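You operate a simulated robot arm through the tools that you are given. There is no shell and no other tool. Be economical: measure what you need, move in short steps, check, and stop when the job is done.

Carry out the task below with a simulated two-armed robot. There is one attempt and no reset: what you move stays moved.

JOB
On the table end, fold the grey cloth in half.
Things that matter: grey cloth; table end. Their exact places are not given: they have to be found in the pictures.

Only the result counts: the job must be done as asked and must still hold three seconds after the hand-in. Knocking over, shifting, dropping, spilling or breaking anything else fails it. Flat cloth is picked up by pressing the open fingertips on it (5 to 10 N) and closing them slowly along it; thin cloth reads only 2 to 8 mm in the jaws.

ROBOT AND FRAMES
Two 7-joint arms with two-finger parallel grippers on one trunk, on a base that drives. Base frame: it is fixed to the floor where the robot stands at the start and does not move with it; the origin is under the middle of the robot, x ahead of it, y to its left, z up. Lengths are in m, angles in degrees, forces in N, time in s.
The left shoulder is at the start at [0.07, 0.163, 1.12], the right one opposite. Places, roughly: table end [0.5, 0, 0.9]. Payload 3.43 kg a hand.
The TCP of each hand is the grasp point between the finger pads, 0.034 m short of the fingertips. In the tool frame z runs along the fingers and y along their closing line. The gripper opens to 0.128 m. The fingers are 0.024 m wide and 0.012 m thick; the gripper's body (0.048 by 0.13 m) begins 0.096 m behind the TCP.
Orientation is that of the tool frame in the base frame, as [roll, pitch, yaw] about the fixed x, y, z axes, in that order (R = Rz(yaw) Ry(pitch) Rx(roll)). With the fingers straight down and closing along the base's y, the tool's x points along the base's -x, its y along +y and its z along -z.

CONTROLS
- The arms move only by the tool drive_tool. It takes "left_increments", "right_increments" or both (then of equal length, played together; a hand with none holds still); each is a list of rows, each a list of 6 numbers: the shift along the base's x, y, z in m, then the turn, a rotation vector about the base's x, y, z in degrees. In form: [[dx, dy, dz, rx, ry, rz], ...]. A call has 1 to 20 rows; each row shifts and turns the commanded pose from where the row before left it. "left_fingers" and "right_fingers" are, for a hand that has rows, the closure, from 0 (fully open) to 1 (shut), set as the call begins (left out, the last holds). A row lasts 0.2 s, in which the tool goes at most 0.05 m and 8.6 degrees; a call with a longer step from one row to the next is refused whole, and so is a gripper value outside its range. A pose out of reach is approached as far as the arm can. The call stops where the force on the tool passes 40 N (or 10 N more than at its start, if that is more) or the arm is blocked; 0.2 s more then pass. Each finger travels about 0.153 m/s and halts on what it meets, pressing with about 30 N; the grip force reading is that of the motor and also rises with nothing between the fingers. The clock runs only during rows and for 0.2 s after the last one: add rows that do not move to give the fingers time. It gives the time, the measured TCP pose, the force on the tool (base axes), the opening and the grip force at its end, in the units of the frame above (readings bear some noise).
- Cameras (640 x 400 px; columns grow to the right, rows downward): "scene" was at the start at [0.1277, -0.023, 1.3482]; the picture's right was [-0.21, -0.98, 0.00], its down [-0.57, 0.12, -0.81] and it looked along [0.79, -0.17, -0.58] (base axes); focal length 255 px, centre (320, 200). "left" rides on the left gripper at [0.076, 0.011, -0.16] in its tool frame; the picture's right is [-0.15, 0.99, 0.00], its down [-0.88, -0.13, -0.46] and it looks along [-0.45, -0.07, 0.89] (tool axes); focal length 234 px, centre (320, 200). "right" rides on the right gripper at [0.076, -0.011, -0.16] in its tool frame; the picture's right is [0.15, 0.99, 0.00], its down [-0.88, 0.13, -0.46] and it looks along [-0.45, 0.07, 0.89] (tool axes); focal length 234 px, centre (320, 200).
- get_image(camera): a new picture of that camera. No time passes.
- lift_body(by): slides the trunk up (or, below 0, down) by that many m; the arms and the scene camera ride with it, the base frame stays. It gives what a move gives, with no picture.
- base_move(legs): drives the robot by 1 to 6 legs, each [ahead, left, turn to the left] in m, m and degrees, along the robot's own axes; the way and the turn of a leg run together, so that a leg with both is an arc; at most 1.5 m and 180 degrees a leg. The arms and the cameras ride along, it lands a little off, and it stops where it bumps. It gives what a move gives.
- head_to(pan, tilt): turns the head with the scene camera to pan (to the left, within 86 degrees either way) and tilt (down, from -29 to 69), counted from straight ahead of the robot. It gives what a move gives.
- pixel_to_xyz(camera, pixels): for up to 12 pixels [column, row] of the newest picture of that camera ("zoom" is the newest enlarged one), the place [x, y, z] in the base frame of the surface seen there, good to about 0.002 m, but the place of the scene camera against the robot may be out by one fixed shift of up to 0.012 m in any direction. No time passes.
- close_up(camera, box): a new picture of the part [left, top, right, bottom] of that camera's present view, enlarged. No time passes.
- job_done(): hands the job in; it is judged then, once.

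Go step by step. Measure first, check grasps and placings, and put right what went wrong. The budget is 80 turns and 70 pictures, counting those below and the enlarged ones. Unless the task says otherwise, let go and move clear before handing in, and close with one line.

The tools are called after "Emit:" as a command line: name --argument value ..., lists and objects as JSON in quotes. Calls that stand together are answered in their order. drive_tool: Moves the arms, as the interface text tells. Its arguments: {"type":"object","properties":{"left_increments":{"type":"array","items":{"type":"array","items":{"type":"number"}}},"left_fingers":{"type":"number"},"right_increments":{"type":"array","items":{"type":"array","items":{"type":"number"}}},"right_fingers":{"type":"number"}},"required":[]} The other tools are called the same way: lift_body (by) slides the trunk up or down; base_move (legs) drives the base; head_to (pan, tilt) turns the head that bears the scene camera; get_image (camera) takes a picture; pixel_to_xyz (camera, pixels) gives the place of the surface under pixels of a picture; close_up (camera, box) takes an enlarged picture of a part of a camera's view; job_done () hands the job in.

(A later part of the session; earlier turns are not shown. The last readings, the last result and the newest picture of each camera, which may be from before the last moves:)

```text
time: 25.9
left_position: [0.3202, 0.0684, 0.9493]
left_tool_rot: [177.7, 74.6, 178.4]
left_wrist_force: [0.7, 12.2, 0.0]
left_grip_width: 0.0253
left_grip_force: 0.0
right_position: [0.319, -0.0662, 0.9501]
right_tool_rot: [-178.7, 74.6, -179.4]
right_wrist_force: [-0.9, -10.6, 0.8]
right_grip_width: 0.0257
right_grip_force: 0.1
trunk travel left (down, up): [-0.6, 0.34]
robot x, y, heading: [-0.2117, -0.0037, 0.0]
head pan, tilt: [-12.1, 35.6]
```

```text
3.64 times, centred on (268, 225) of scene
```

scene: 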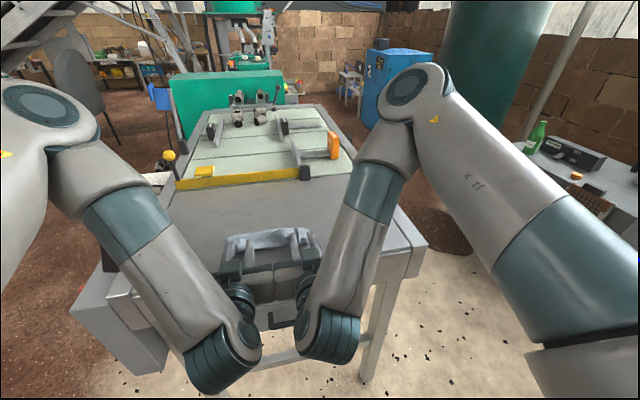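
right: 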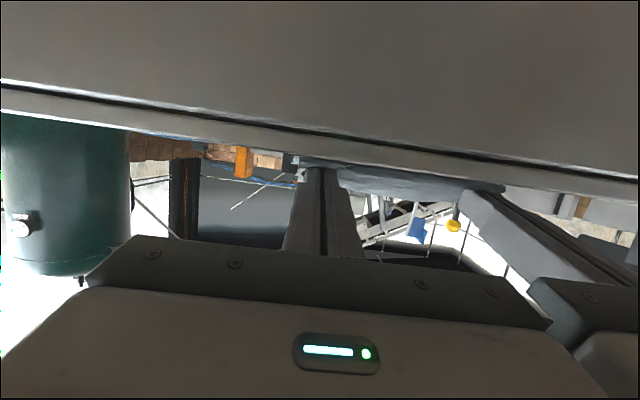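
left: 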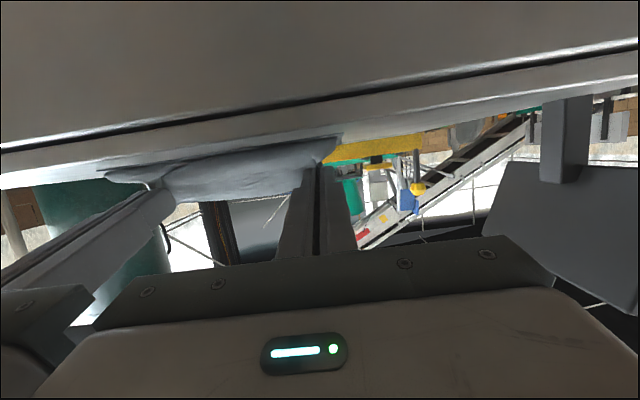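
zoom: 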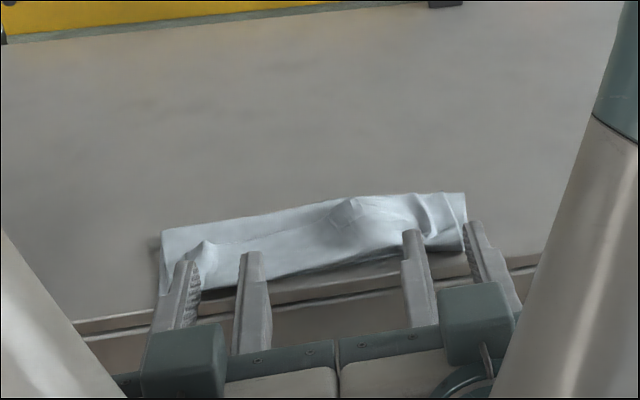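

The fingers look off the cloth, and it slid back a bit. I part the hands, raise and straighten them.

Emit:
drive_tool --left_increments '[[0, 0.01, 0.01, 0, 0, 0], [0, 0.01, 0.02, 0, 0, 0], [0, 0.01, 0.03, 0, 0, 0], [0, 0.01, 0.03, 0, 7, 0], [0.01, 0.01, 0.03, 0, 7, 0], [0.01, 0.01, 0.03, 0, 7, 0], [0.01, 0.01, 0.02, 0, 7, 0], [0.01, 0.01, 0, 0, 7, 0], [0.01, 0.01, 0, 0, 7, 0], [0.01, 0.01, 0, 0, 7, 0], [0.01, 0.01, 0, 0, 7, 0], [0.01, 0.01, 0, 0, 7, 0], [0.01, 0, 0, 0, 7, 0], [0, 0, 0, 0, 5, 0]]' --right_increments '[[0, -0.01, 0.01, 0, 0, 0], [0, -0.01, 0.02, 0, 0, 0], [0, -0.01, 0.03, 0, 0, 0], [0, -0.01, 0.03, 0, 7, 0], [0.01, -0.01, 0.03, 0, 7, 0], [0.01, -0.01, 0.03, 0, 7, 0], [0.01, -0.01, 0.02, 0, 7, 0], [0.01, -0.01, 0, 0, 7, 0], [0.01, -0.01, 0, 0, 7, 0], [0.01, -0.01, 0, 0, 7, 0], [0.01, -0.01, 0, 0, 7, 0], [0.01, -0.01, 0, 0, 7, 0], [0.01, 0, 0, 0, 7, 0], [0, 0, 0, 0, 5, 0]]'

Emit:
get_image --camera "scene"

Emit:
get_image --camera "left"

Emit:
get_image --camera "right"

```text
time: 28.9
left_position: [0.4372, 0.1701, 1.1121]
left_tool_rot: [179.3, -0.7, 179.5]
left_wrist_force: [-0.4, -0.8, -0.5]
left_grip_width: 0.0254
left_grip_force: 0.1
left hand out of reach, approached as far as the arm can: row 1, 2, 3
right_position: [0.4381, -0.1675, 1.1116]
right_tool_rot: [-179.3, -0.6, -179.8]
right_wrist_force: [-0.3, 0.5, 0.5]
right_grip_width: 0.0255
right_grip_force: 0.0
right hand out of reach, approached as far as the arm can: row 1, 2, 3
trunk travel left (down, up): [-0.6, 0.34]
robot x, y, heading: [-0.2088, 0.0015, 0.2]
head pan, tilt: [-12.1, 35.6]
```

```text
39 pictures are left
```

scene: 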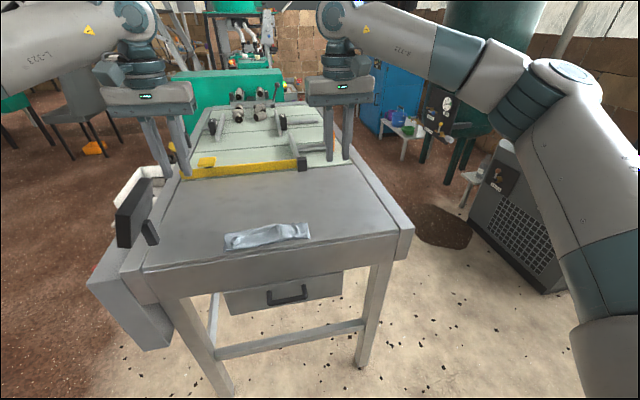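

```text
38 pictures are left
```

left: 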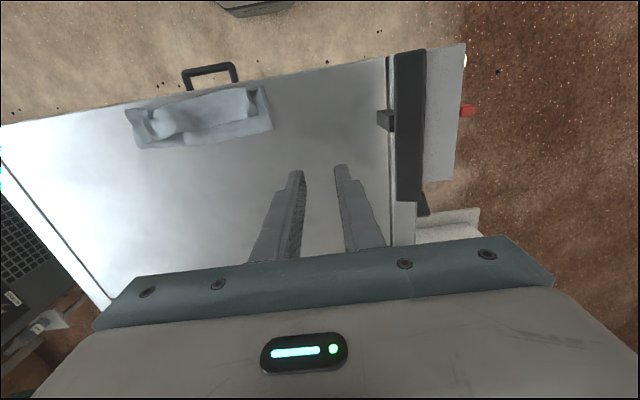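

```text
37 pictures are left
```

right: 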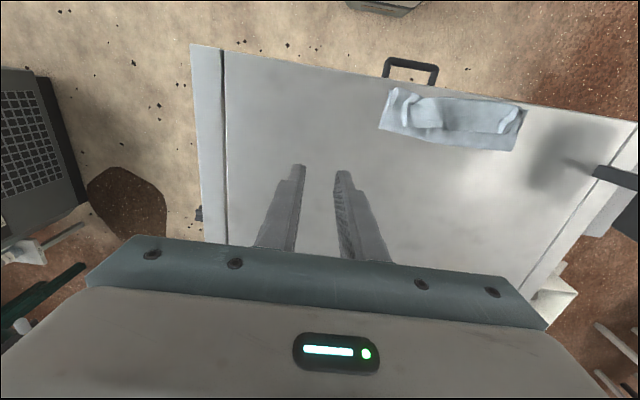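

Emit:
close_up --camera "left" --box '[104, 66, 296, 166]'

Emit:
pixel_to_xyz --camera "zoom" --pixels '[[75, 165], [115, 265], [560, 205], [505, 85], [300, 110], [300, 60], [200, 180], [450, 125], [330, 240], [130, 190]]'

Emit:
close_up --camera "scene" --box '[210, 205, 326, 265]'

Emit:
pixel_to_xyz --camera "zoom" --pixels '[[85, 245], [75, 200], [500, 100], [545, 190], [300, 220], [300, 160], [300, 240]]'

```text
3.33 times, centred on (200, 116) of left
```

zoom: 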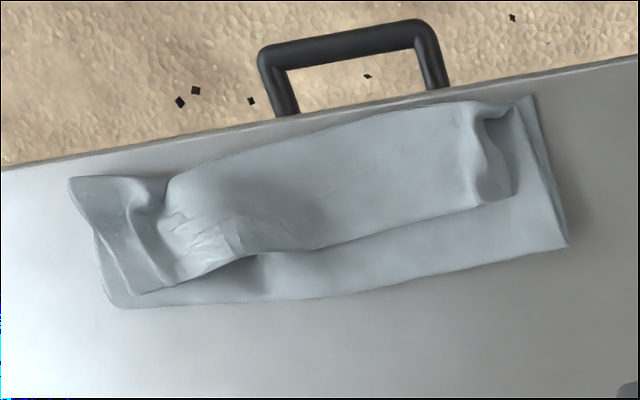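

```text
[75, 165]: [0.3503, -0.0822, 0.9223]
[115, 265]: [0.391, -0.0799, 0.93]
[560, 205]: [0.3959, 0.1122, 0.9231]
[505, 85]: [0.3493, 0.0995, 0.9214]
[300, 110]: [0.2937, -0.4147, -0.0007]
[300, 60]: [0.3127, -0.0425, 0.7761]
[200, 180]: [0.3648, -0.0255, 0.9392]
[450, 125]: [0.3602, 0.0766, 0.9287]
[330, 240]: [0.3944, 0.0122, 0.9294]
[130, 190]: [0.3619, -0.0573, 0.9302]
```

```text
5.52 times, centred on (268, 235) of scene
```

zoom: 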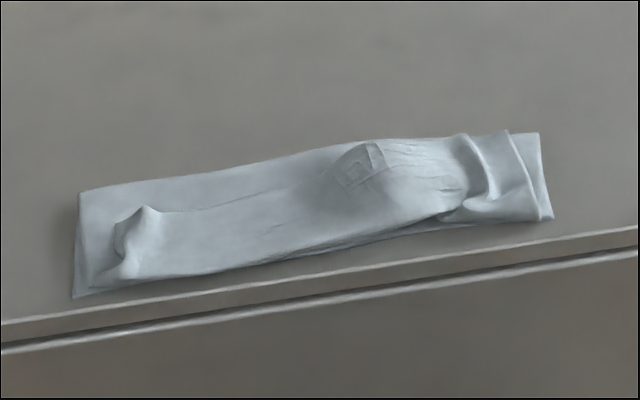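

```text
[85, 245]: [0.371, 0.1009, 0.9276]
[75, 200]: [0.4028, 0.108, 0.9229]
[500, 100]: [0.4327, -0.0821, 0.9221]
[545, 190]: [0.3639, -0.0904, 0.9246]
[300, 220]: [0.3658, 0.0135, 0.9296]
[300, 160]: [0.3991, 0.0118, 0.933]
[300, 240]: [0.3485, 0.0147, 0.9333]
```

The cloth is folded, but the last ~3 cm of the top edge curled back on itself and the whole piece slid to x≈0.35, close to the table rim. It is not a clean half fold, so I'll unfold it and redo it. First I locate the curled edge precisely.

Emit:
close_up --camera "right" --box '[360, 66, 552, 166]'

Emit:
pixel_to_xyz --camera "zoom" --pixels '[[110, 100], [135, 160], [160, 120], [200, 180], [250, 200], [270, 230], [400, 200], [480, 220], [510, 170], [540, 140], [520, 280], [330, 180]]'

```text
3.33 times, centred on (456, 116) of right
```

zoom: 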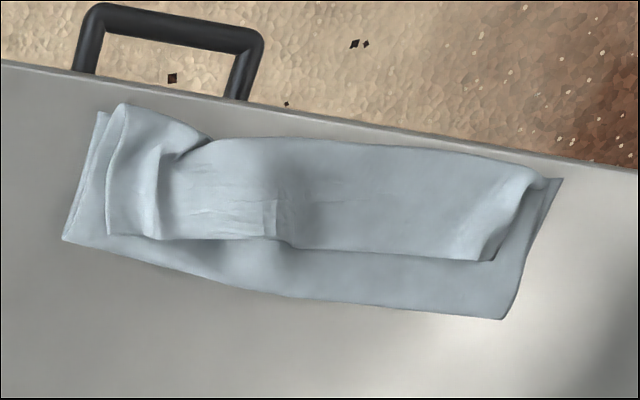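

```text
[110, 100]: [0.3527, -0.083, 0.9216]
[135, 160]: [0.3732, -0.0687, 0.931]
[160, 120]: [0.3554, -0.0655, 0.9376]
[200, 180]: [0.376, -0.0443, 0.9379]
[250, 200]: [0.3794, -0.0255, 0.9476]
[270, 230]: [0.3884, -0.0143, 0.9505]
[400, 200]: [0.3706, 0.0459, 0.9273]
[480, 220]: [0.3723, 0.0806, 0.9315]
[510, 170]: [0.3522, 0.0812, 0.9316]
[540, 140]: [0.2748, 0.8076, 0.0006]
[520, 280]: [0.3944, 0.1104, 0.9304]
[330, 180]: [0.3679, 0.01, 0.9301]
```

The old pinch ridges stand up near (0.375, 0.083) and (0.38, −0.069). I grip these ridges again, which hold the curled edge, to pull the cloth open toward +x. First I come above them.

Emit:
drive_tool --left_increments '[[-0.0061, -0.0087, -0.0122, 0, 0, 0], [-0.0061, -0.0087, -0.0122, 0, 0, 0], [-0.0061, -0.0087, -0.0122, 0, 0, 0], [-0.0061, -0.0087, -0.0122, 0, 0, 0], [-0.0061, -0.0087, -0.0122, 0, 0, 0], [-0.0061, -0.0087, -0.0122, 0, 0, 0], [-0.0061, -0.0087, -0.0122, 0, 0, 0], [-0.0061, -0.0087, -0.0122, 0, 0, 0], [-0.0061, -0.0087, -0.0122, 0, 0, 0], [-0.0061, -0.0087, -0.0122, 0, 0, 0], [0, 0, 0, 0, 0, 0]]' --right_increments '[[-0.0058, 0.0098, -0.0122, 0, 0, 0], [-0.0058, 0.0098, -0.0122, 0, 0, 0], [-0.0058, 0.0098, -0.0122, 0, 0, 0], [-0.0058, 0.0098, -0.0122, 0, 0, 0], [-0.0058, 0.0098, -0.0122, 0, 0, 0], [-0.0058, 0.0098, -0.0122, 0, 0, 0], [-0.0058, 0.0098, -0.0122, 0, 0, 0], [-0.0058, 0.0098, -0.0122, 0, 0, 0], [-0.0058, 0.0098, -0.0122, 0, 0, 0], [-0.0058, 0.0098, -0.0122, 0, 0, 0], [0, 0, 0, 0, 0, 0]]' --left_fingers 0.74 --right_fingers 0.74

Emit:
get_image --camera "left"

Emit:
get_image --camera "right"

Emit:
close_up --camera "scene" --box '[196, 165, 340, 255]'

```text
time: 31.3
left_position: [0.3754, 0.083, 0.9895]
left_tool_rot: [179.3, -0.5, 179.7]
left_wrist_force: [0.4, -0.2, 0.4]
left_grip_width: 0.0332
left_grip_force: 0.2
right_position: [0.3797, -0.0704, 0.9886]
right_tool_rot: [-179.2, -0.6, -179.8]
right_wrist_force: [-0.9, 0.9, -0.2]
right_grip_width: 0.0331
right_grip_force: 0.1
trunk travel left (down, up): [-0.6, 0.34]
robot x, y, heading: [-0.2068, 0.0009, -0.1]
head pan, tilt: [-12.1, 35.6]
```

```text
33 pictures are left
```

left: 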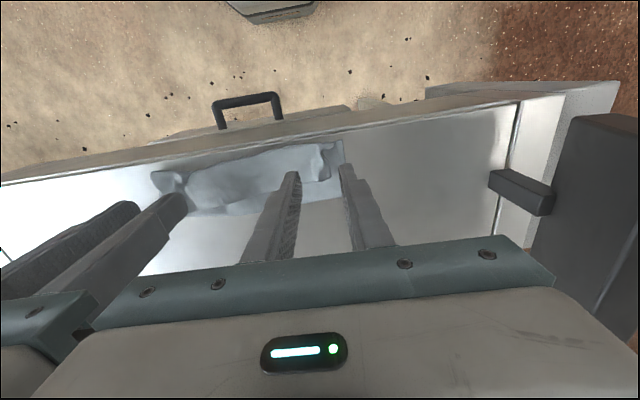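

```text
32 pictures are left
```

right: 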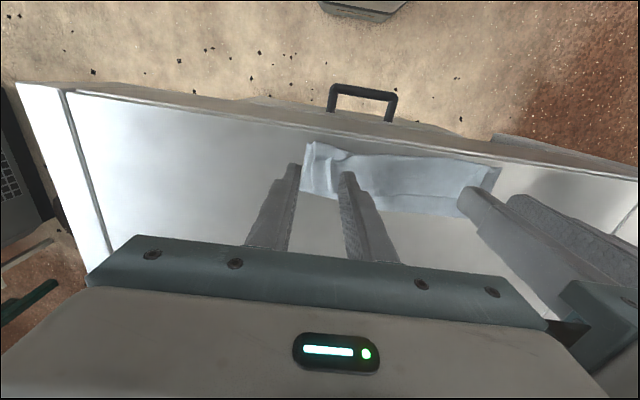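

```text
4.44 times, centred on (268, 210) of scene
```

zoom: 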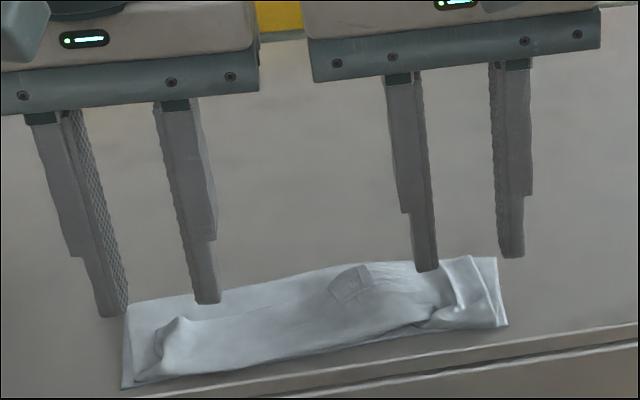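

The left ridge sits at about (325,158) in the left picture, and the right ridge at about (322,170) in the right picture. I measure both.

Emit:
pixel_to_xyz --camera "left" --pixels '[[322, 155], [318, 170], [325, 178], [340, 150], [312, 178]]'

Emit:
pixel_to_xyz --camera "right" --pixels '[[312, 150], [312, 185], [328, 165], [330, 190], [345, 165]]'

Emit:
close_up --camera "left" --box '[264, 125, 376, 195]'

Emit:
close_up --camera "right" --box '[274, 130, 386, 200]'

```text
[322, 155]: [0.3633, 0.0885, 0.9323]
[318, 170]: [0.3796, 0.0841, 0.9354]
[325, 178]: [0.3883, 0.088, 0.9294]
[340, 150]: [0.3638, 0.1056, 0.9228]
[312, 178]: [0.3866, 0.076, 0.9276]
```

```text
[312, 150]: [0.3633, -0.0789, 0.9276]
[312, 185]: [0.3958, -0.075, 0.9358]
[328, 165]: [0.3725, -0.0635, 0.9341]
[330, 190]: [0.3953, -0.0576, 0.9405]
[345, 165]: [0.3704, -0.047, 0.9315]
```

```text
5.71 times, centred on (320, 160) of left
```

zoom: 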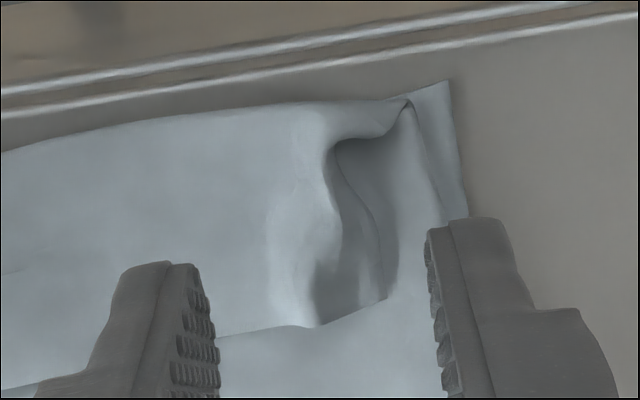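

```text
5.71 times, centred on (330, 165) of right
```

zoom: 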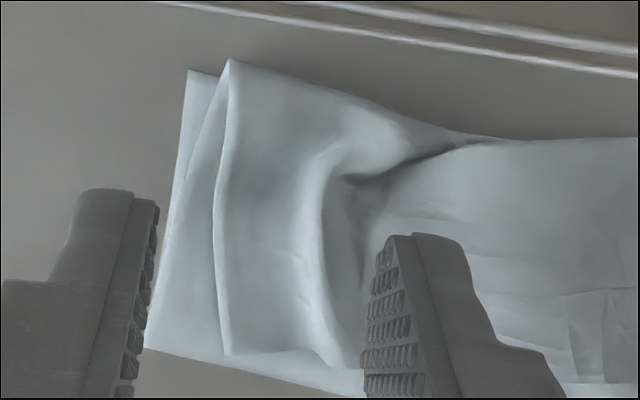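

I centre on the ridges and go down toward contact.

Emit:
drive_tool --left_increments '[[0.005, 0.002, -0.005, 0, 0, 0], [0, 0, -0.006, 0, 0, 0], [0, 0, -0.006, 0, 0, 0], [0, 0, -0.004, 0, 0, 0], [0, 0, -0.002, 0, 0, 0], [0, 0, -0.002, 0, 0, 0], [0, 0, -0.002, 0, 0, 0], [0, 0, -0.001, 0, 0, 0], [0, 0, 0, 0, 0, 0]]' --right_increments '[[0.006, 0.001, -0.005, 0, 0, 0], [0, 0, -0.006, 0, 0, 0], [0, 0, -0.006, 0, 0, 0], [0, 0, -0.004, 0, 0, 0], [0, 0, -0.002, 0, 0, 0], [0, 0, -0.002, 0, 0, 0], [0, 0, -0.002, 0, 0, 0], [0, 0, -0.001, 0, 0, 0], [0, 0, 0, 0, 0, 0]]'

```text
time: 33.3
left_position: [0.3809, 0.0851, 0.9618]
left_tool_rot: [179.1, -0.5, 179.6]
left_wrist_force: [0.0, 0.6, 0.3]
left_grip_width: 0.0333
left_grip_force: 0.1
right_position: [0.3837, -0.0687, 0.9627]
right_tool_rot: [-179.4, -0.6, -179.7]
right_wrist_force: [0.0, 0.7, -0.1]
right_grip_width: 0.0336
right_grip_force: 0.0
trunk travel left (down, up): [-0.6, 0.34]
robot x, y, heading: [-0.2099, -0.0001, 0.1]
head pan, tilt: [-12.1, 35.6]
```

Tips are at 0.928 with no table contact, right at the ridges' foot. I lower 1 mm and close slowly so only the upper layer is gathered.

Emit:
drive_tool --left_increments '[[0, 0, -0.001, 0, 0, 0], [0, 0, 0, 0, 0, 0]]' --right_increments '[[0, 0, -0.0015, 0, 0, 0], [0, 0, 0, 0, 0, 0]]' --left_fingers 0.8 --right_fingers 0.8

Emit:
drive_tool --left_increments '[[0, 0, 0, 0, 0, 0], [0, 0, 0, 0, 0, 0]]' --right_increments '[[0, 0, 0, 0, 0, 0], [0, 0, 0, 0, 0, 0]]' --left_fingers 0.86 --right_fingers 0.86

Emit:
drive_tool --left_increments '[[0, 0, 0, 0, 0, 0], [0, 0, 0, 0, 0, 0]]' --right_increments '[[0, 0, 0, 0, 0, 0], [0, 0, 0, 0, 0, 0]]' --left_fingers 0.93 --right_fingers 0.93

Emit:
drive_tool --left_increments '[[0, 0, 0, 0, 0, 0], [0, 0, 0, 0, 0, 0]]' --right_increments '[[0, 0, 0, 0, 0, 0], [0, 0, 0, 0, 0, 0]]' --left_fingers 1.0 --right_fingers 1.0

Emit:
drive_tool --left_increments '[[0.002, 0, 0.008, 0, 0, 0], [0.004, 0, 0.008, 0, 0, 0], [0.004, 0, 0.008, 0, 0, 0], [0, 0, 0, 0, 0, 0]]' --right_increments '[[0.002, 0, 0.008, 0, 0, 0], [0.004, 0, 0.008, 0, 0, 0], [0.004, 0, 0.008, 0, 0, 0], [0, 0, 0, 0, 0, 0]]'

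Emit:
close_up --camera "scene" --box '[196, 165, 340, 255]'

Emit:
get_image --camera "right"

```text
time: 33.9
left_position: [0.381, 0.0863, 0.9605]
left_tool_rot: [179.1, -0.4, 179.7]
left_wrist_force: [0.2, -0.7, -0.3]
left_grip_width: 0.0256
left_grip_force: 0.2
right_position: [0.3847, -0.0685, 0.9599]
right_tool_rot: [-179.4, -0.6, -179.8]
right_wrist_force: [0.3, 0.2, 0.4]
right_grip_width: 0.0256
right_grip_force: 0.1
trunk travel left (down, up): [-0.6, 0.34]
robot x, y, heading: [-0.2096, 0.0001, 0.1]
head pan, tilt: [-12.1, 35.6]
```

```text
time: 34.5
left_position: [0.3806, 0.0861, 0.9604]
left_tool_rot: [179.2, -0.5, 179.6]
left_wrist_force: [-0.9, 0.4, 0.0]
left_grip_width: 0.0178
left_grip_force: 0.0
right_position: [0.3847, -0.0693, 0.9604]
right_tool_rot: [-179.3, -0.5, -179.8]
right_wrist_force: [0.5, 0.0, 0.3]
right_grip_width: 0.0179
right_grip_force: 0.0
trunk travel left (down, up): [-0.6, 0.34]
robot x, y, heading: [-0.2142, 0.0022, 0.0]
head pan, tilt: [-12.1, 35.6]
```

```text
time: 35.1
left_position: [0.3805, 0.0854, 0.9621]
left_tool_rot: [179.2, -0.5, 179.6]
left_wrist_force: [0.0, 0.0, 0.2]
left_grip_width: 0.009
left_grip_force: 0.2
right_position: [0.3841, -0.0695, 0.9596]
right_tool_rot: [-179.2, -0.6, -179.8]
right_wrist_force: [-0.5, 0.0, 0.1]
right_grip_width: 0.0088
right_grip_force: 0.7
trunk travel left (down, up): [-0.6, 0.34]
robot x, y, heading: [-0.2081, 0.0017, -0.0]
head pan, tilt: [-12.1, 35.6]
```

```text
time: 35.7
left_position: [0.381, 0.0857, 0.9625]
left_tool_rot: [179.3, -0.5, 179.6]
left_wrist_force: [0.5, -6.8, -0.2]
left_grip_width: 0.0019
left_grip_force: 29.9
right_position: [0.3849, -0.0685, 0.9596]
right_tool_rot: [-179.2, -0.6, -179.8]
right_wrist_force: [0.0, 6.1, 1.3]
right_grip_width: 0.0026
right_grip_force: 30.1
trunk travel left (down, up): [-0.6, 0.34]
robot x, y, heading: [-0.2098, -0.0015, 0.2]
head pan, tilt: [-12.1, 35.6]
```

```text
time: 36.7
left_position: [0.391, 0.0866, 0.9832]
left_tool_rot: [179.1, -0.4, 179.6]
left_wrist_force: [0.3, -7.0, 0.5]
left_grip_width: 0.0017
left_grip_force: 29.6
right_position: [0.394, -0.0693, 0.9841]
right_tool_rot: [-179.3, -0.6, -179.8]
right_wrist_force: [-1.0, 6.9, -0.9]
right_grip_width: 0.0027
right_grip_force: 29.7
trunk travel left (down, up): [-0.6, 0.34]
robot x, y, heading: [-0.2106, -0.0026, -0.1]
head pan, tilt: [-12.1, 35.6]
```

```text
4.44 times, centred on (268, 210) of scene
```

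zoom: 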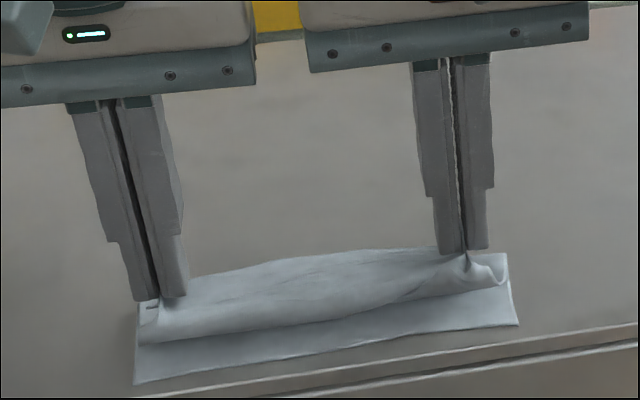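

```text
27 pictures are left
```

right: 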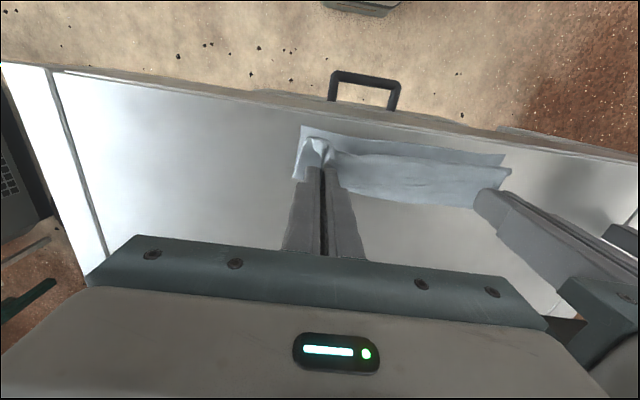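

Both hands hold the curled edge alone, and the bottom layer has stayed down. I pull it over toward +x to unfold it and draw the cloth away from the table rim.

Emit:
drive_tool --left_increments '[[0.015, 0, 0.008, 0, 0, 0], [0.016, 0, 0.006, 0, 0, 0], [0.016, 0, 0, 0, 0, 0], [0.016, 0, -0.002, 0, 0, 0], [0.016, 0, -0.005, 0, 0, 0], [0.016, 0, -0.008, 0, 0, 0], [0.016, 0, -0.008, 0, 0, 0], [0.016, 0, -0.005, 0, 0, 0], [0.016, 0, -0.002, 0, 0, 0], [0.016, 0, -0.002, 0, 0, 0], [0.016, 0, 0, 0, 0, 0], [0.014, 0, 0, 0, 0, 0], [0, 0, 0, 0, 0, 0]]' --right_increments '[[0.015, 0, 0.008, 0, 0, 0], [0.016, 0, 0.006, 0, 0, 0], [0.016, 0, 0, 0, 0, 0], [0.016, 0, -0.002, 0, 0, 0], [0.016, 0, -0.005, 0, 0, 0], [0.016, 0, -0.008, 0, 0, 0], [0.016, 0, -0.008, 0, 0, 0], [0.016, 0, -0.005, 0, 0, 0], [0.016, 0, -0.002, 0, 0, 0], [0.016, 0, -0.002, 0, 0, 0], [0.016, 0, 0, 0, 0, 0], [0.012, 0, 0, 0, 0, 0], [0, 0, 0, 0, 0, 0]]'

Emit:
get_image --camera "right"

Emit:
close_up --camera "scene" --box '[176, 130, 352, 240]'

```text
time: 39.5
left_position: [0.5788, 0.0854, 0.9696]
left_tool_rot: [179.2, -0.5, 179.5]
left_wrist_force: [-0.1, -5.5, -0.5]
left_grip_width: 0.0019
left_grip_force: 29.9
right_position: [0.5818, -0.0681, 0.9645]
right_tool_rot: [-179.2, -0.5, -179.8]
right_wrist_force: [-0.8, 6.4, 0.7]
right_grip_width: 0.0027
right_grip_force: 30.3
trunk travel left (down, up): [-0.6, 0.34]
robot x, y, heading: [-0.2104, 0.0009, 0.1]
head pan, tilt: [-12.1, 35.6]
```

```text
26 pictures are left
```

right: 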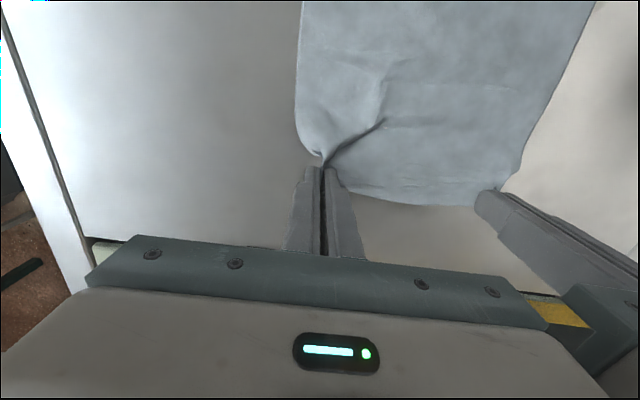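

```text
3.64 times, centred on (264, 185) of scene
```

zoom: 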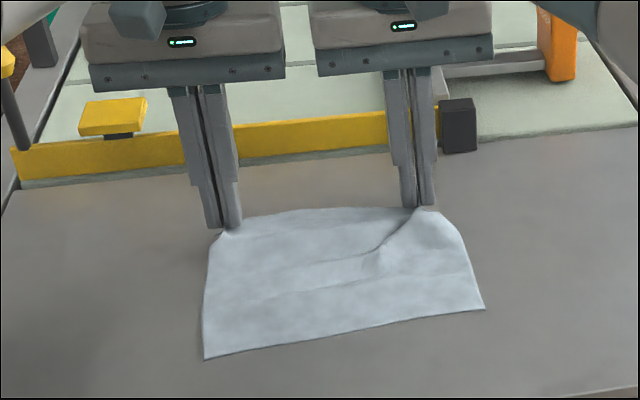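

The cloth is flat again, with both far corners held. I measure its near edge and far edge relative to the grip.

Emit:
pixel_to_xyz --camera "right" --pixels '[[345, 190], [400, 203], [450, 205], [302, 5], [592, 5], [308, 145], [470, 100]]'

Emit:
pixel_to_xyz --camera "zoom" --pixels '[[207, 357], [483, 308], [345, 332], [320, 212], [320, 300]]'

```text
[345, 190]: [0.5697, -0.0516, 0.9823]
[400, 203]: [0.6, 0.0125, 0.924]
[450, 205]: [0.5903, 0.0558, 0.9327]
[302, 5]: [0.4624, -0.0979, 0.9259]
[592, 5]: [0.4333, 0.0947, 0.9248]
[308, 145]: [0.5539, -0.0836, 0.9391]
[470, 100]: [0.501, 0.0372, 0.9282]
```

```text
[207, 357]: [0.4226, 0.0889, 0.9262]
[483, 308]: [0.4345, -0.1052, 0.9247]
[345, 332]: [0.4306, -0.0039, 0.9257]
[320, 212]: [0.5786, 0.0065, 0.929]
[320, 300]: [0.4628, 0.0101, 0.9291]
```

The near edge is at x≈0.44 and the far edge at x≈0.595, so the fingers overlap the edge by about 2 cm. That overlap caused the curl, so I regrip with only the last ~1 cm: lower, open, and shift 13 mm outward.

Emit:
drive_tool --left_increments '[[0, 0, -0.005, 0, 0, 0], [0, 0, -0.005, 0, 0, 0], [0, 0, 0, 0, 0, 0]]' --right_increments '[[0, 0, -0.002, 0, 0, 0], [0, 0, -0.003, 0, 0, 0], [0, 0, 0, 0, 0, 0]]'

Emit:
drive_tool --left_increments '[[0, 0, 0, 0, 0, 0], [0, 0, 0, 0, 0, 0], [0, 0, 0.01, 0, 0, 0], [0, 0, 0.02, 0, 0, 0], [0, 0, 0.01, 0, 0, 0], [0, 0, 0, 0, 0, 0]]' --right_increments '[[0, 0, 0, 0, 0, 0], [0, 0, 0, 0, 0, 0], [0, 0, 0.01, 0, 0, 0], [0, 0, 0.02, 0, 0, 0], [0, 0, 0.01, 0, 0, 0], [0, 0, 0, 0, 0, 0]]' --left_fingers 0.76 --right_fingers 0.76

Emit:
get_image --camera "left"

Emit:
get_image --camera "right"

```text
time: 40.3
left_position: [0.5791, 0.0866, 0.9581]
left_tool_rot: [179.3, -0.6, 179.7]
left_wrist_force: [0.9, -5.9, 7.2]
left_grip_width: 0.0018
left_grip_force: 30.0
right_position: [0.5823, -0.0681, 0.9622]
right_tool_rot: [-179.4, -0.6, -179.8]
right_wrist_force: [0.5, 7.3, 0.2]
right_grip_width: 0.0026
right_grip_force: 29.9
trunk travel left (down, up): [-0.6, 0.34]
robot x, y, heading: [-0.2118, 0.0017, 0.2]
head pan, tilt: [-12.1, 35.6]
```

```text
time: 41.7
left_position: [0.5803, 0.0858, 0.9979]
left_tool_rot: [179.2, -0.4, 179.6]
left_wrist_force: [0.5, 0.0, -0.3]
left_grip_width: 0.0305
left_grip_force: 0.0
right_position: [0.5836, -0.0696, 1.0011]
right_tool_rot: [-179.3, -0.6, -180.0]
right_wrist_force: [-0.8, 0.2, 0.4]
right_grip_width: 0.0306
right_grip_force: 0.1
trunk travel left (down, up): [-0.6, 0.34]
robot x, y, heading: [-0.2109, 0.0007, -0.3]
head pan, tilt: [-12.1, 35.6]
```

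```text
24 pictures are left
```

left: 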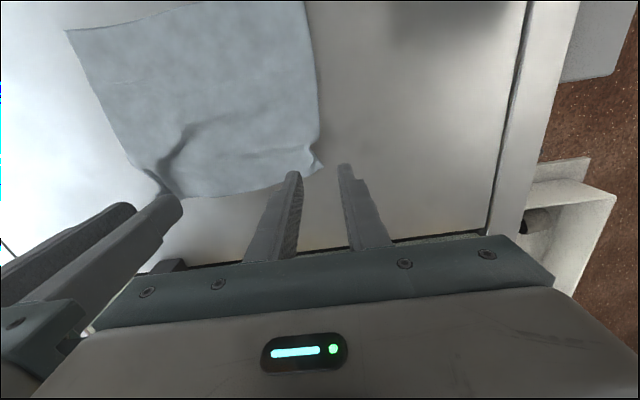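

```text
23 pictures are left
```

right: 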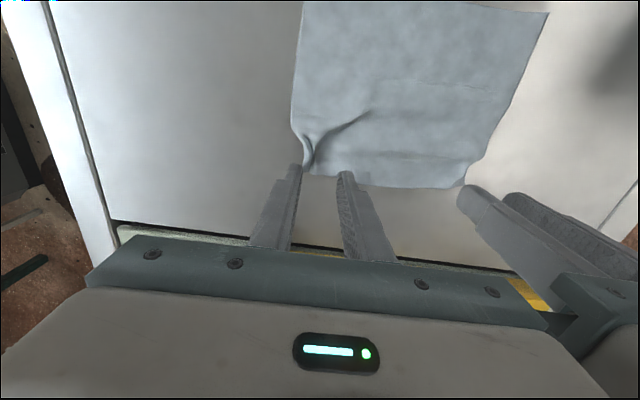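

Emit:
pixel_to_xyz --camera "left" --pixels '[[322, 161], [318, 172], [316, 150], [250, 189], [180, 194], [317, 110], [303, 8], [72, 33]]'

Emit:
pixel_to_xyz --camera "right" --pixels '[[300, 165], [306, 158], [293, 125], [330, 172], [360, 183], [450, 185], [302, 8], [545, 15], [420, 8]]'

Emit:
close_up --camera "right" --box '[264, 100, 376, 170]'

Emit:
close_up --camera "left" --box '[264, 130, 376, 200]'

```text
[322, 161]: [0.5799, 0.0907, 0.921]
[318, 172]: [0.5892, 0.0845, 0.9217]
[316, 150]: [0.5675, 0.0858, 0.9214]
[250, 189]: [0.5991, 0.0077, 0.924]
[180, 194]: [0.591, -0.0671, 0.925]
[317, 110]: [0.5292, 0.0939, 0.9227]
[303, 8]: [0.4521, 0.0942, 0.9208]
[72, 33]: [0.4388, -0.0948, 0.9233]
```

```text
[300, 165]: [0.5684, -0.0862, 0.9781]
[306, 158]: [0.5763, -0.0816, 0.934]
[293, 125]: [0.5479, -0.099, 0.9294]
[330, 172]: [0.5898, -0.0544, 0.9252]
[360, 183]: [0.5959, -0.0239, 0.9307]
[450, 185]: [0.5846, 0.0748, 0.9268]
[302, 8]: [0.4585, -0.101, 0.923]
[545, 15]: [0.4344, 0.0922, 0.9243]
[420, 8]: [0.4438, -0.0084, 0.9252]
```

```text
5.71 times, centred on (320, 135) of right
```

zoom: 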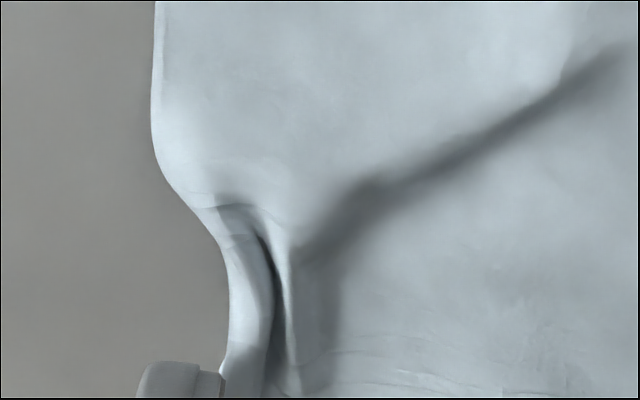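

```text
5.71 times, centred on (320, 165) of left
```

zoom: 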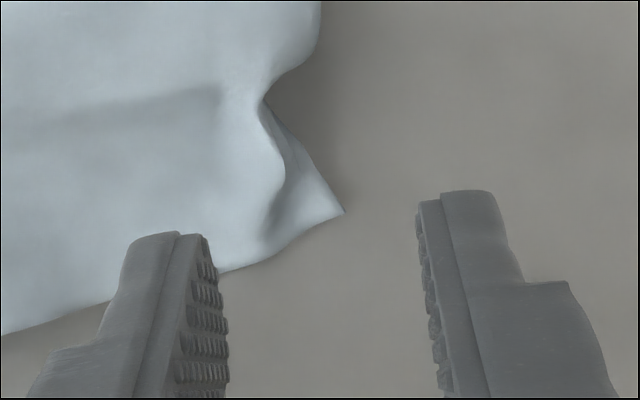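

The left corner tip is at (0.585, 0.090) and the right at about (0.585, −0.084). I place the fingers so they cover only the last ~1 cm of each and go down.

Emit:
drive_tool --left_increments '[[0.009, -0.009, 0, 0, 0, 0], [0, 0, -0.008, 0, 0, 0], [0, 0, -0.008, 0, 0, 0], [0, 0, -0.008, 0, 0, 0], [0, 0, -0.008, 0, 0, 0], [0, 0, -0.004, 0, 0, 0], [0, 0, -0.002, 0, 0, 0], [0, 0, -0.001, 0, 0, 0], [0, 0, -0.001, 0, 0, 0], [0, 0, 0, 0, 0, 0]]' --right_increments '[[0.006, -0.0015, 0, 0, 0, 0], [0, 0, -0.008, 0, 0, 0], [0, 0, -0.008, 0, 0, 0], [0, 0, -0.008, 0, 0, 0], [0, 0, -0.008, 0, 0, 0], [0, 0, -0.005, 0, 0, 0], [0, 0, -0.003, 0, 0, 0], [0, 0, -0.002, 0, 0, 0], [0, 0, -0.001, 0, 0, 0], [0, 0, 0, 0, 0, 0]]'

```text
time: 43.9
left_position: [0.5883, 0.0772, 0.9577]
left_tool_rot: [179.1, -0.5, 179.5]
left_wrist_force: [0.8, 0.0, 5.7]
left_grip_width: 0.0306
left_grip_force: 0.1
right_position: [0.5884, -0.071, 0.9577]
right_tool_rot: [-179.2, -0.6, -179.8]
right_wrist_force: [0.7, 0.6, 0.2]
right_grip_width: 0.0309
right_grip_force: 0.0
trunk travel left (down, up): [-0.6, 0.34]
robot x, y, heading: [-0.213, 0.0025, 0.2]
head pan, tilt: [-12.1, 35.6]
```

Left presses 5.7 N. The right needs about 1 mm more.

Emit:
drive_tool --left_increments '[[0, 0, 0, 0, 0, 0], [0, 0, 0, 0, 0, 0]]' --right_increments '[[0, 0, -0.0012, 0, 0, 0], [0, 0, 0, 0, 0, 0]]'

```text
time: 44.5
left_position: [0.5883, 0.0769, 0.9574]
left_tool_rot: [179.2, -0.5, 179.6]
left_wrist_force: [1.2, 0.3, 4.7]
left_grip_width: 0.0307
left_grip_force: 0.1
right_position: [0.5883, -0.0706, 0.9575]
right_tool_rot: [-179.3, -0.5, -179.8]
right_wrist_force: [0.9, 0.6, 5.6]
right_grip_width: 0.0305
right_grip_force: 0.1
trunk travel left (down, up): [-0.6, 0.34]
robot x, y, heading: [-0.2116, 0.0008, -0.1]
head pan, tilt: [-12.1, 35.6]
```

Both press about 5 N. I close slowly.

Emit:
drive_tool --left_increments '[[0, 0, 0, 0, 0, 0], [0, 0, 0, 0, 0, 0]]' --right_increments '[[0, 0, 0, 0, 0, 0], [0, 0, 0, 0, 0, 0]]' --left_fingers 0.82 --right_fingers 0.82

Emit:
drive_tool --left_increments '[[0, 0, 0, 0, 0, 0], [0, 0, 0, 0, 0, 0]]' --right_increments '[[0, 0, 0, 0, 0, 0], [0, 0, 0, 0, 0, 0]]' --left_fingers 0.88 --right_fingers 0.88

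Emit:
drive_tool --left_increments '[[0, 0, 0, 0, 0, 0], [0, 0, 0, 0, 0, 0]]' --right_increments '[[0, 0, 0, 0, 0, 0], [0, 0, 0, 0, 0, 0]]' --left_fingers 0.94 --right_fingers 0.94

Emit:
drive_tool --left_increments '[[0, 0, 0, 0, 0, 0], [0, 0, 0, 0, 0, 0], [0, 0, 0, 0, 0, 0]]' --right_increments '[[0, 0, 0, 0, 0, 0], [0, 0, 0, 0, 0, 0], [0, 0, 0, 0, 0, 0]]' --left_fingers 1.0 --right_fingers 1.0

Emit:
drive_tool --left_increments '[[-0.002, 0, 0.01, 0, 0, 0], [-0.002, 0, 0.01, 0, 0, 0], [-0.003, 0, 0.01, 0, 0, 0], [-0.003, 0, 0.01, 0, 0, 0], [0, 0, 0, 0, 0, 0]]' --right_increments '[[-0.002, 0, 0.01, 0, 0, 0], [-0.002, 0, 0.01, 0, 0, 0], [-0.003, 0, 0.01, 0, 0, 0], [-0.003, 0, 0.01, 0, 0, 0], [0, 0, 0, 0, 0, 0]]'

Emit:
close_up --camera "scene" --box '[176, 130, 352, 240]'

Emit:
get_image --camera "left"

```text
time: 45.1
left_position: [0.5879, 0.0765, 0.957]
left_tool_rot: [179.3, -0.6, 179.6]
left_wrist_force: [0.0, 0.6, 4.1]
left_grip_width: 0.0231
left_grip_force: 0.1
right_position: [0.5869, -0.0708, 0.9576]
right_tool_rot: [-179.2, -0.5, -179.7]
right_wrist_force: [0.0, -0.6, 7.9]
right_grip_width: 0.0227
right_grip_force: 0.1
trunk travel left (down, up): [-0.6, 0.34]
robot x, y, heading: [-0.2093, -0.0001, -0.1]
head pan, tilt: [-12.1, 35.6]
```

```text
time: 45.7
left_position: [0.5885, 0.077, 0.958]
left_tool_rot: [179.2, -0.5, 179.5]
left_wrist_force: [0.8, -1.8, 2.3]
left_grip_width: 0.0155
left_grip_force: 0.3
right_position: [0.5875, -0.0702, 0.958]
right_tool_rot: [-179.2, -0.4, -179.7]
right_wrist_force: [-1.1, 0.4, 8.3]
right_grip_width: 0.0157
right_grip_force: 0.1
trunk travel left (down, up): [-0.6, 0.34]
robot x, y, heading: [-0.2106, 0.0013, -0.3]
head pan, tilt: [-12.1, 35.6]
```

```text
time: 46.3
left_position: [0.5886, 0.0758, 0.9595]
left_tool_rot: [179.2, -0.4, 179.6]
left_wrist_force: [0.8, -2.6, 6.4]
left_grip_width: 0.0087
left_grip_force: 1.0
right_position: [0.5874, -0.07, 0.9577]
right_tool_rot: [-179.2, -0.5, -179.9]
right_wrist_force: [-0.3, 1.3, 8.1]
right_grip_width: 0.0086
right_grip_force: 1.0
trunk travel left (down, up): [-0.6, 0.34]
robot x, y, heading: [-0.2136, 0.0004, -0.0]
head pan, tilt: [-12.1, 35.6]
```

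```text
time: 47.1
left_position: [0.5877, 0.0758, 0.9581]
left_tool_rot: [179.3, -0.4, 179.5]
left_wrist_force: [-0.5, -8.4, 10.2]
left_grip_width: 0.0013
left_grip_force: 30.0
right_position: [0.5869, -0.0692, 0.958]
right_tool_rot: [-179.3, -0.5, -179.7]
right_wrist_force: [-1.0, 7.8, 5.7]
right_grip_width: 0.0027
right_grip_force: 29.6
trunk travel left (down, up): [-0.6, 0.34]
robot x, y, heading: [-0.2068, 0.0054, 0.0]
head pan, tilt: [-12.1, 35.6]
```

```text
time: 48.3
left_position: [0.5794, 0.076, 0.9953]
left_tool_rot: [179.2, -0.7, 179.6]
left_wrist_force: [0.3, -6.0, 0.6]
left_grip_width: 0.0013
left_grip_force: 29.8
right_position: [0.5787, -0.0707, 0.9957]
right_tool_rot: [-179.2, -0.6, -179.8]
right_wrist_force: [-0.4, 7.9, 0.0]
right_grip_width: 0.0024
right_grip_force: 29.9
trunk travel left (down, up): [-0.6, 0.34]
robot x, y, heading: [-0.2121, -0.0007, -0.0]
head pan, tilt: [-12.1, 35.6]
```

```text
3.64 times, centred on (264, 185) of scene
```

zoom: 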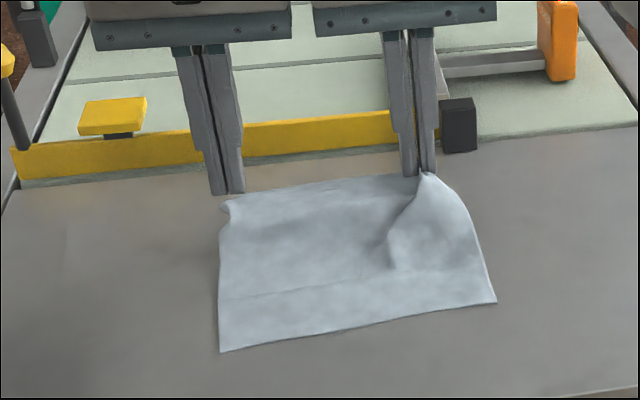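

```text
19 pictures are left
```

left: 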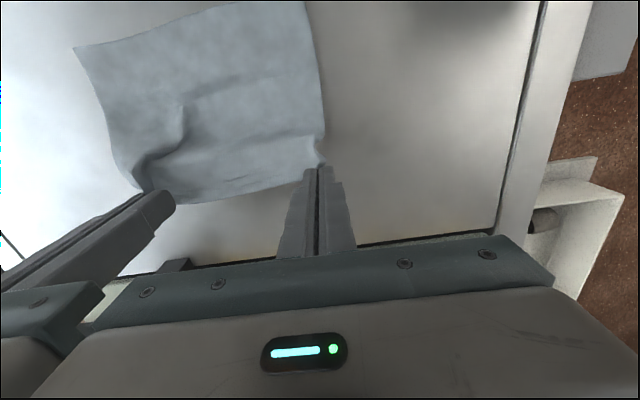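

The right corner is held, but the left slipped (1.3 mm in the jaws, corner loose at (225,210) in the zoom). I lower both back, open only the left, and raise it a bit to see its corner.

Emit:
drive_tool --left_increments '[[0, 0, 0, 0, 0, 0], [0, 0, 0, 0, 0, 0], [0, 0, 0, 0, 0, 0], [0, 0, 0, 0, 0, 0], [0, 0, 0, 0, 0, 0]]' --right_increments '[[0.003, 0, -0.01, 0, 0, 0], [0.003, 0, -0.01, 0, 0, 0], [0.002, 0, -0.01, 0, 0, 0], [0.001, 0, -0.006, 0, 0, 0], [0, 0, 0, 0, 0, 0]]' --left_fingers 0.76

Emit:
close_up --camera "left" --box '[240, 110, 400, 210]'

Emit:
pixel_to_xyz --camera "zoom" --pixels '[[330, 200], [340, 215], [325, 150], [320, 240], [250, 260], [310, 180]]'

```text
time: 49.5
left_position: [0.5803, 0.0768, 0.9964]
left_tool_rot: [179.2, -0.5, 179.6]
left_wrist_force: [0.3, 0.9, 0.3]
left_grip_width: 0.0307
left_grip_force: 0.1
right_position: [0.588, -0.0701, 0.9601]
right_tool_rot: [-179.3, -0.6, -179.8]
right_wrist_force: [0.5, 0.5, 0.3]
right_grip_width: 0.0024
right_grip_force: 30.0
trunk travel left (down, up): [-0.6, 0.34]
robot x, y, heading: [-0.2097, -0.001, -0.1]
head pan, tilt: [-12.1, 35.6]
```

```text
4.00 times, centred on (320, 160) of left
```

zoom: 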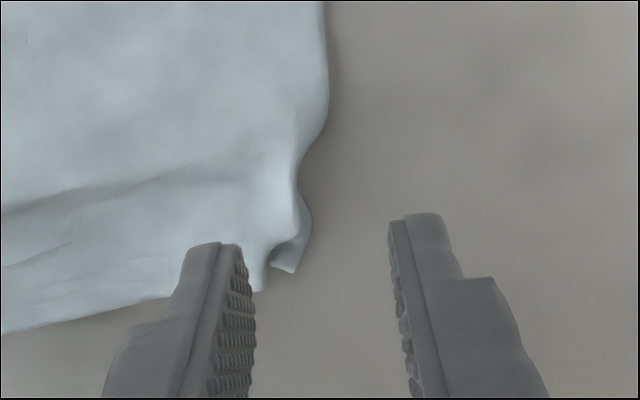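

```text
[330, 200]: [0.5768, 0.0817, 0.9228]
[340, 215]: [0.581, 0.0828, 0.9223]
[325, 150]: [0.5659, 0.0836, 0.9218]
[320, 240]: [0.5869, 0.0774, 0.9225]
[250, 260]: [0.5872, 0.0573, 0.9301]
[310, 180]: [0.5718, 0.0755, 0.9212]
```

The left corner now sits near (0.59, 0.068), with the ridge at y≈0.067. I regrip the left with a bit more overlap, at (0.584, 0.072).

Emit:
drive_tool --left_increments '[[0.004, -0.005, 0, 0, 0, 0], [0, 0, -0.01, 0, 0, 0], [0, 0, -0.01, 0, 0, 0], [0, 0, -0.01, 0, 0, 0], [0, 0, -0.005, 0, 0, 0], [0, 0, -0.002, 0, 0, 0], [0, 0, -0.002, 0, 0, 0], [0, 0, 0, 0, 0, 0]]'

Emit:
drive_tool --left_increments '[[0, 0, -0.0005, 0, 0, 0], [0, 0, 0, 0, 0, 0]]' --left_fingers 0.82

```text
time: 51.3
left_position: [0.583, 0.0703, 0.9583]
left_tool_rot: [179.2, -0.5, 179.7]
left_wrist_force: [0.3, -0.1, 3.0]
left_grip_width: 0.0306
left_grip_force: 0.0
right_position: [0.588, -0.0706, 0.9605]
right_tool_rot: [-179.4, -0.7, -179.9]
right_wrist_force: [-0.3, 0.5, -0.4]
right_grip_width: 0.0026
right_grip_force: 30.2
trunk travel left (down, up): [-0.6, 0.34]
robot x, y, heading: [-0.2131, -0.0042, -0.2]
head pan, tilt: [-12.1, 35.6]
```

```text
time: 51.9
left_position: [0.5832, 0.0704, 0.9581]
left_tool_rot: [179.3, -0.5, 179.6]
left_wrist_force: [0.0, -1.0, 4.7]
left_grip_width: 0.0233
left_grip_force: 0.0
right_position: [0.5883, -0.0701, 0.96]
right_tool_rot: [-179.2, -0.7, -179.7]
right_wrist_force: [-0.6, 0.4, 0.5]
right_grip_width: 0.0029
right_grip_force: 30.6
trunk travel left (down, up): [-0.6, 0.34]
robot x, y, heading: [-0.2088, -0.0031, -0.1]
head pan, tilt: [-12.1, 35.6]
```

The left presses about 5 N. I keep closing slowly, then lift both.

Emit:
drive_tool --left_increments '[[0, 0, -0.0003, 0, 0, 0], [0, 0, 0, 0, 0, 0]]' --left_fingers 0.88

Emit:
drive_tool --left_increments '[[0, 0, 0, 0, 0, 0], [0, 0, 0, 0, 0, 0]]' --left_fingers 0.94

Emit:
drive_tool --left_increments '[[0, 0, 0, 0, 0, 0], [0, 0, 0, 0, 0, 0], [0, 0, 0, 0, 0, 0]]' --left_fingers 1.0

Emit:
drive_tool --left_increments '[[-0.002, 0, 0.01, 0, 0, 0], [-0.002, 0, 0.01, 0, 0, 0], [-0.003, 0, 0.01, 0, 0, 0], [-0.003, 0, 0.01, 0, 0, 0], [0, 0, 0, 0, 0, 0]]' --right_increments '[[-0.002, 0, 0.01, 0, 0, 0], [-0.002, 0, 0.01, 0, 0, 0], [-0.003, 0, 0.01, 0, 0, 0], [-0.003, 0, 0.01, 0, 0, 0], [0, 0, 0, 0, 0, 0]]'

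Emit:
close_up --camera "scene" --box '[176, 130, 352, 240]'

```text
time: 52.5
left_position: [0.5826, 0.0706, 0.9576]
left_tool_rot: [179.2, -0.5, 179.5]
left_wrist_force: [0.0, 0.8, 6.3]
left_grip_width: 0.0154
left_grip_force: 0.0
right_position: [0.5881, -0.0711, 0.9606]
right_tool_rot: [-179.2, -0.7, -179.8]
right_wrist_force: [-0.4, 0.8, 0.0]
right_grip_width: 0.0026
right_grip_force: 29.6
trunk travel left (down, up): [-0.6, 0.34]
robot x, y, heading: [-0.2103, 0.0009, 0.0]
head pan, tilt: [-12.1, 35.6]
```

```text
time: 53.1
left_position: [0.5816, 0.0718, 0.9586]
left_tool_rot: [179.2, -0.4, 179.7]
left_wrist_force: [-0.7, -1.5, 6.1]
left_grip_width: 0.0082
left_grip_force: 0.5
right_position: [0.5872, -0.0709, 0.9607]
right_tool_rot: [-179.3, -0.5, -179.9]
right_wrist_force: [-0.3, 1.0, 0.3]
right_grip_width: 0.0027
right_grip_force: 29.7
trunk travel left (down, up): [-0.6, 0.34]
robot x, y, heading: [-0.2115, 0.0024, -0.1]
head pan, tilt: [-12.1, 35.6]
```

```text
time: 53.9
left_position: [0.5821, 0.0712, 0.9578]
left_tool_rot: [179.2, -0.5, 179.6]
left_wrist_force: [0.3, -4.1, 6.0]
left_grip_width: 0.0023
left_grip_force: 30.0
right_position: [0.5875, -0.0703, 0.9608]
right_tool_rot: [-179.3, -0.6, -179.7]
right_wrist_force: [-0.5, 3.3, -0.5]
right_grip_width: 0.0023
right_grip_force: 30.3
trunk travel left (down, up): [-0.6, 0.34]
robot x, y, heading: [-0.2111, 0.0018, 0.0]
head pan, tilt: [-12.1, 35.6]
```

```text
time: 55.1
left_position: [0.574, 0.0724, 0.9961]
left_tool_rot: [179.2, -0.7, 179.7]
left_wrist_force: [0.0, -5.9, 0.9]
left_grip_width: 0.0024
left_grip_force: 30.2
right_position: [0.5778, -0.0702, 0.9985]
right_tool_rot: [-179.2, -0.5, -179.8]
right_wrist_force: [-0.2, 5.6, 0.7]
right_grip_width: 0.0028
right_grip_force: 30.0
trunk travel left (down, up): [-0.6, 0.34]
robot x, y, heading: [-0.2156, -0.0007, 0.2]
head pan, tilt: [-12.1, 35.6]
```

```text
3.64 times, centred on (264, 185) of scene
```

zoom: 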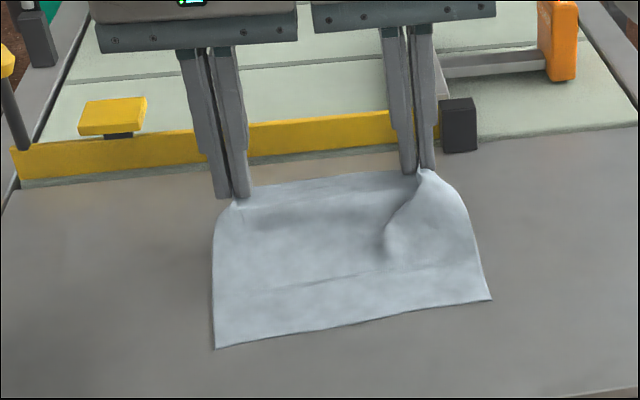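

Both corners are held. I measure the near edge for the landing target.

Emit:
pixel_to_xyz --camera "zoom" --pixels '[[217, 345], [488, 297], [350, 322], [320, 183]]'

```text
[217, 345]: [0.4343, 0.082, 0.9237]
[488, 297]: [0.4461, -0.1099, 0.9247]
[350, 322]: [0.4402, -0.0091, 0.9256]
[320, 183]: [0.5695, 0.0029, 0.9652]
```

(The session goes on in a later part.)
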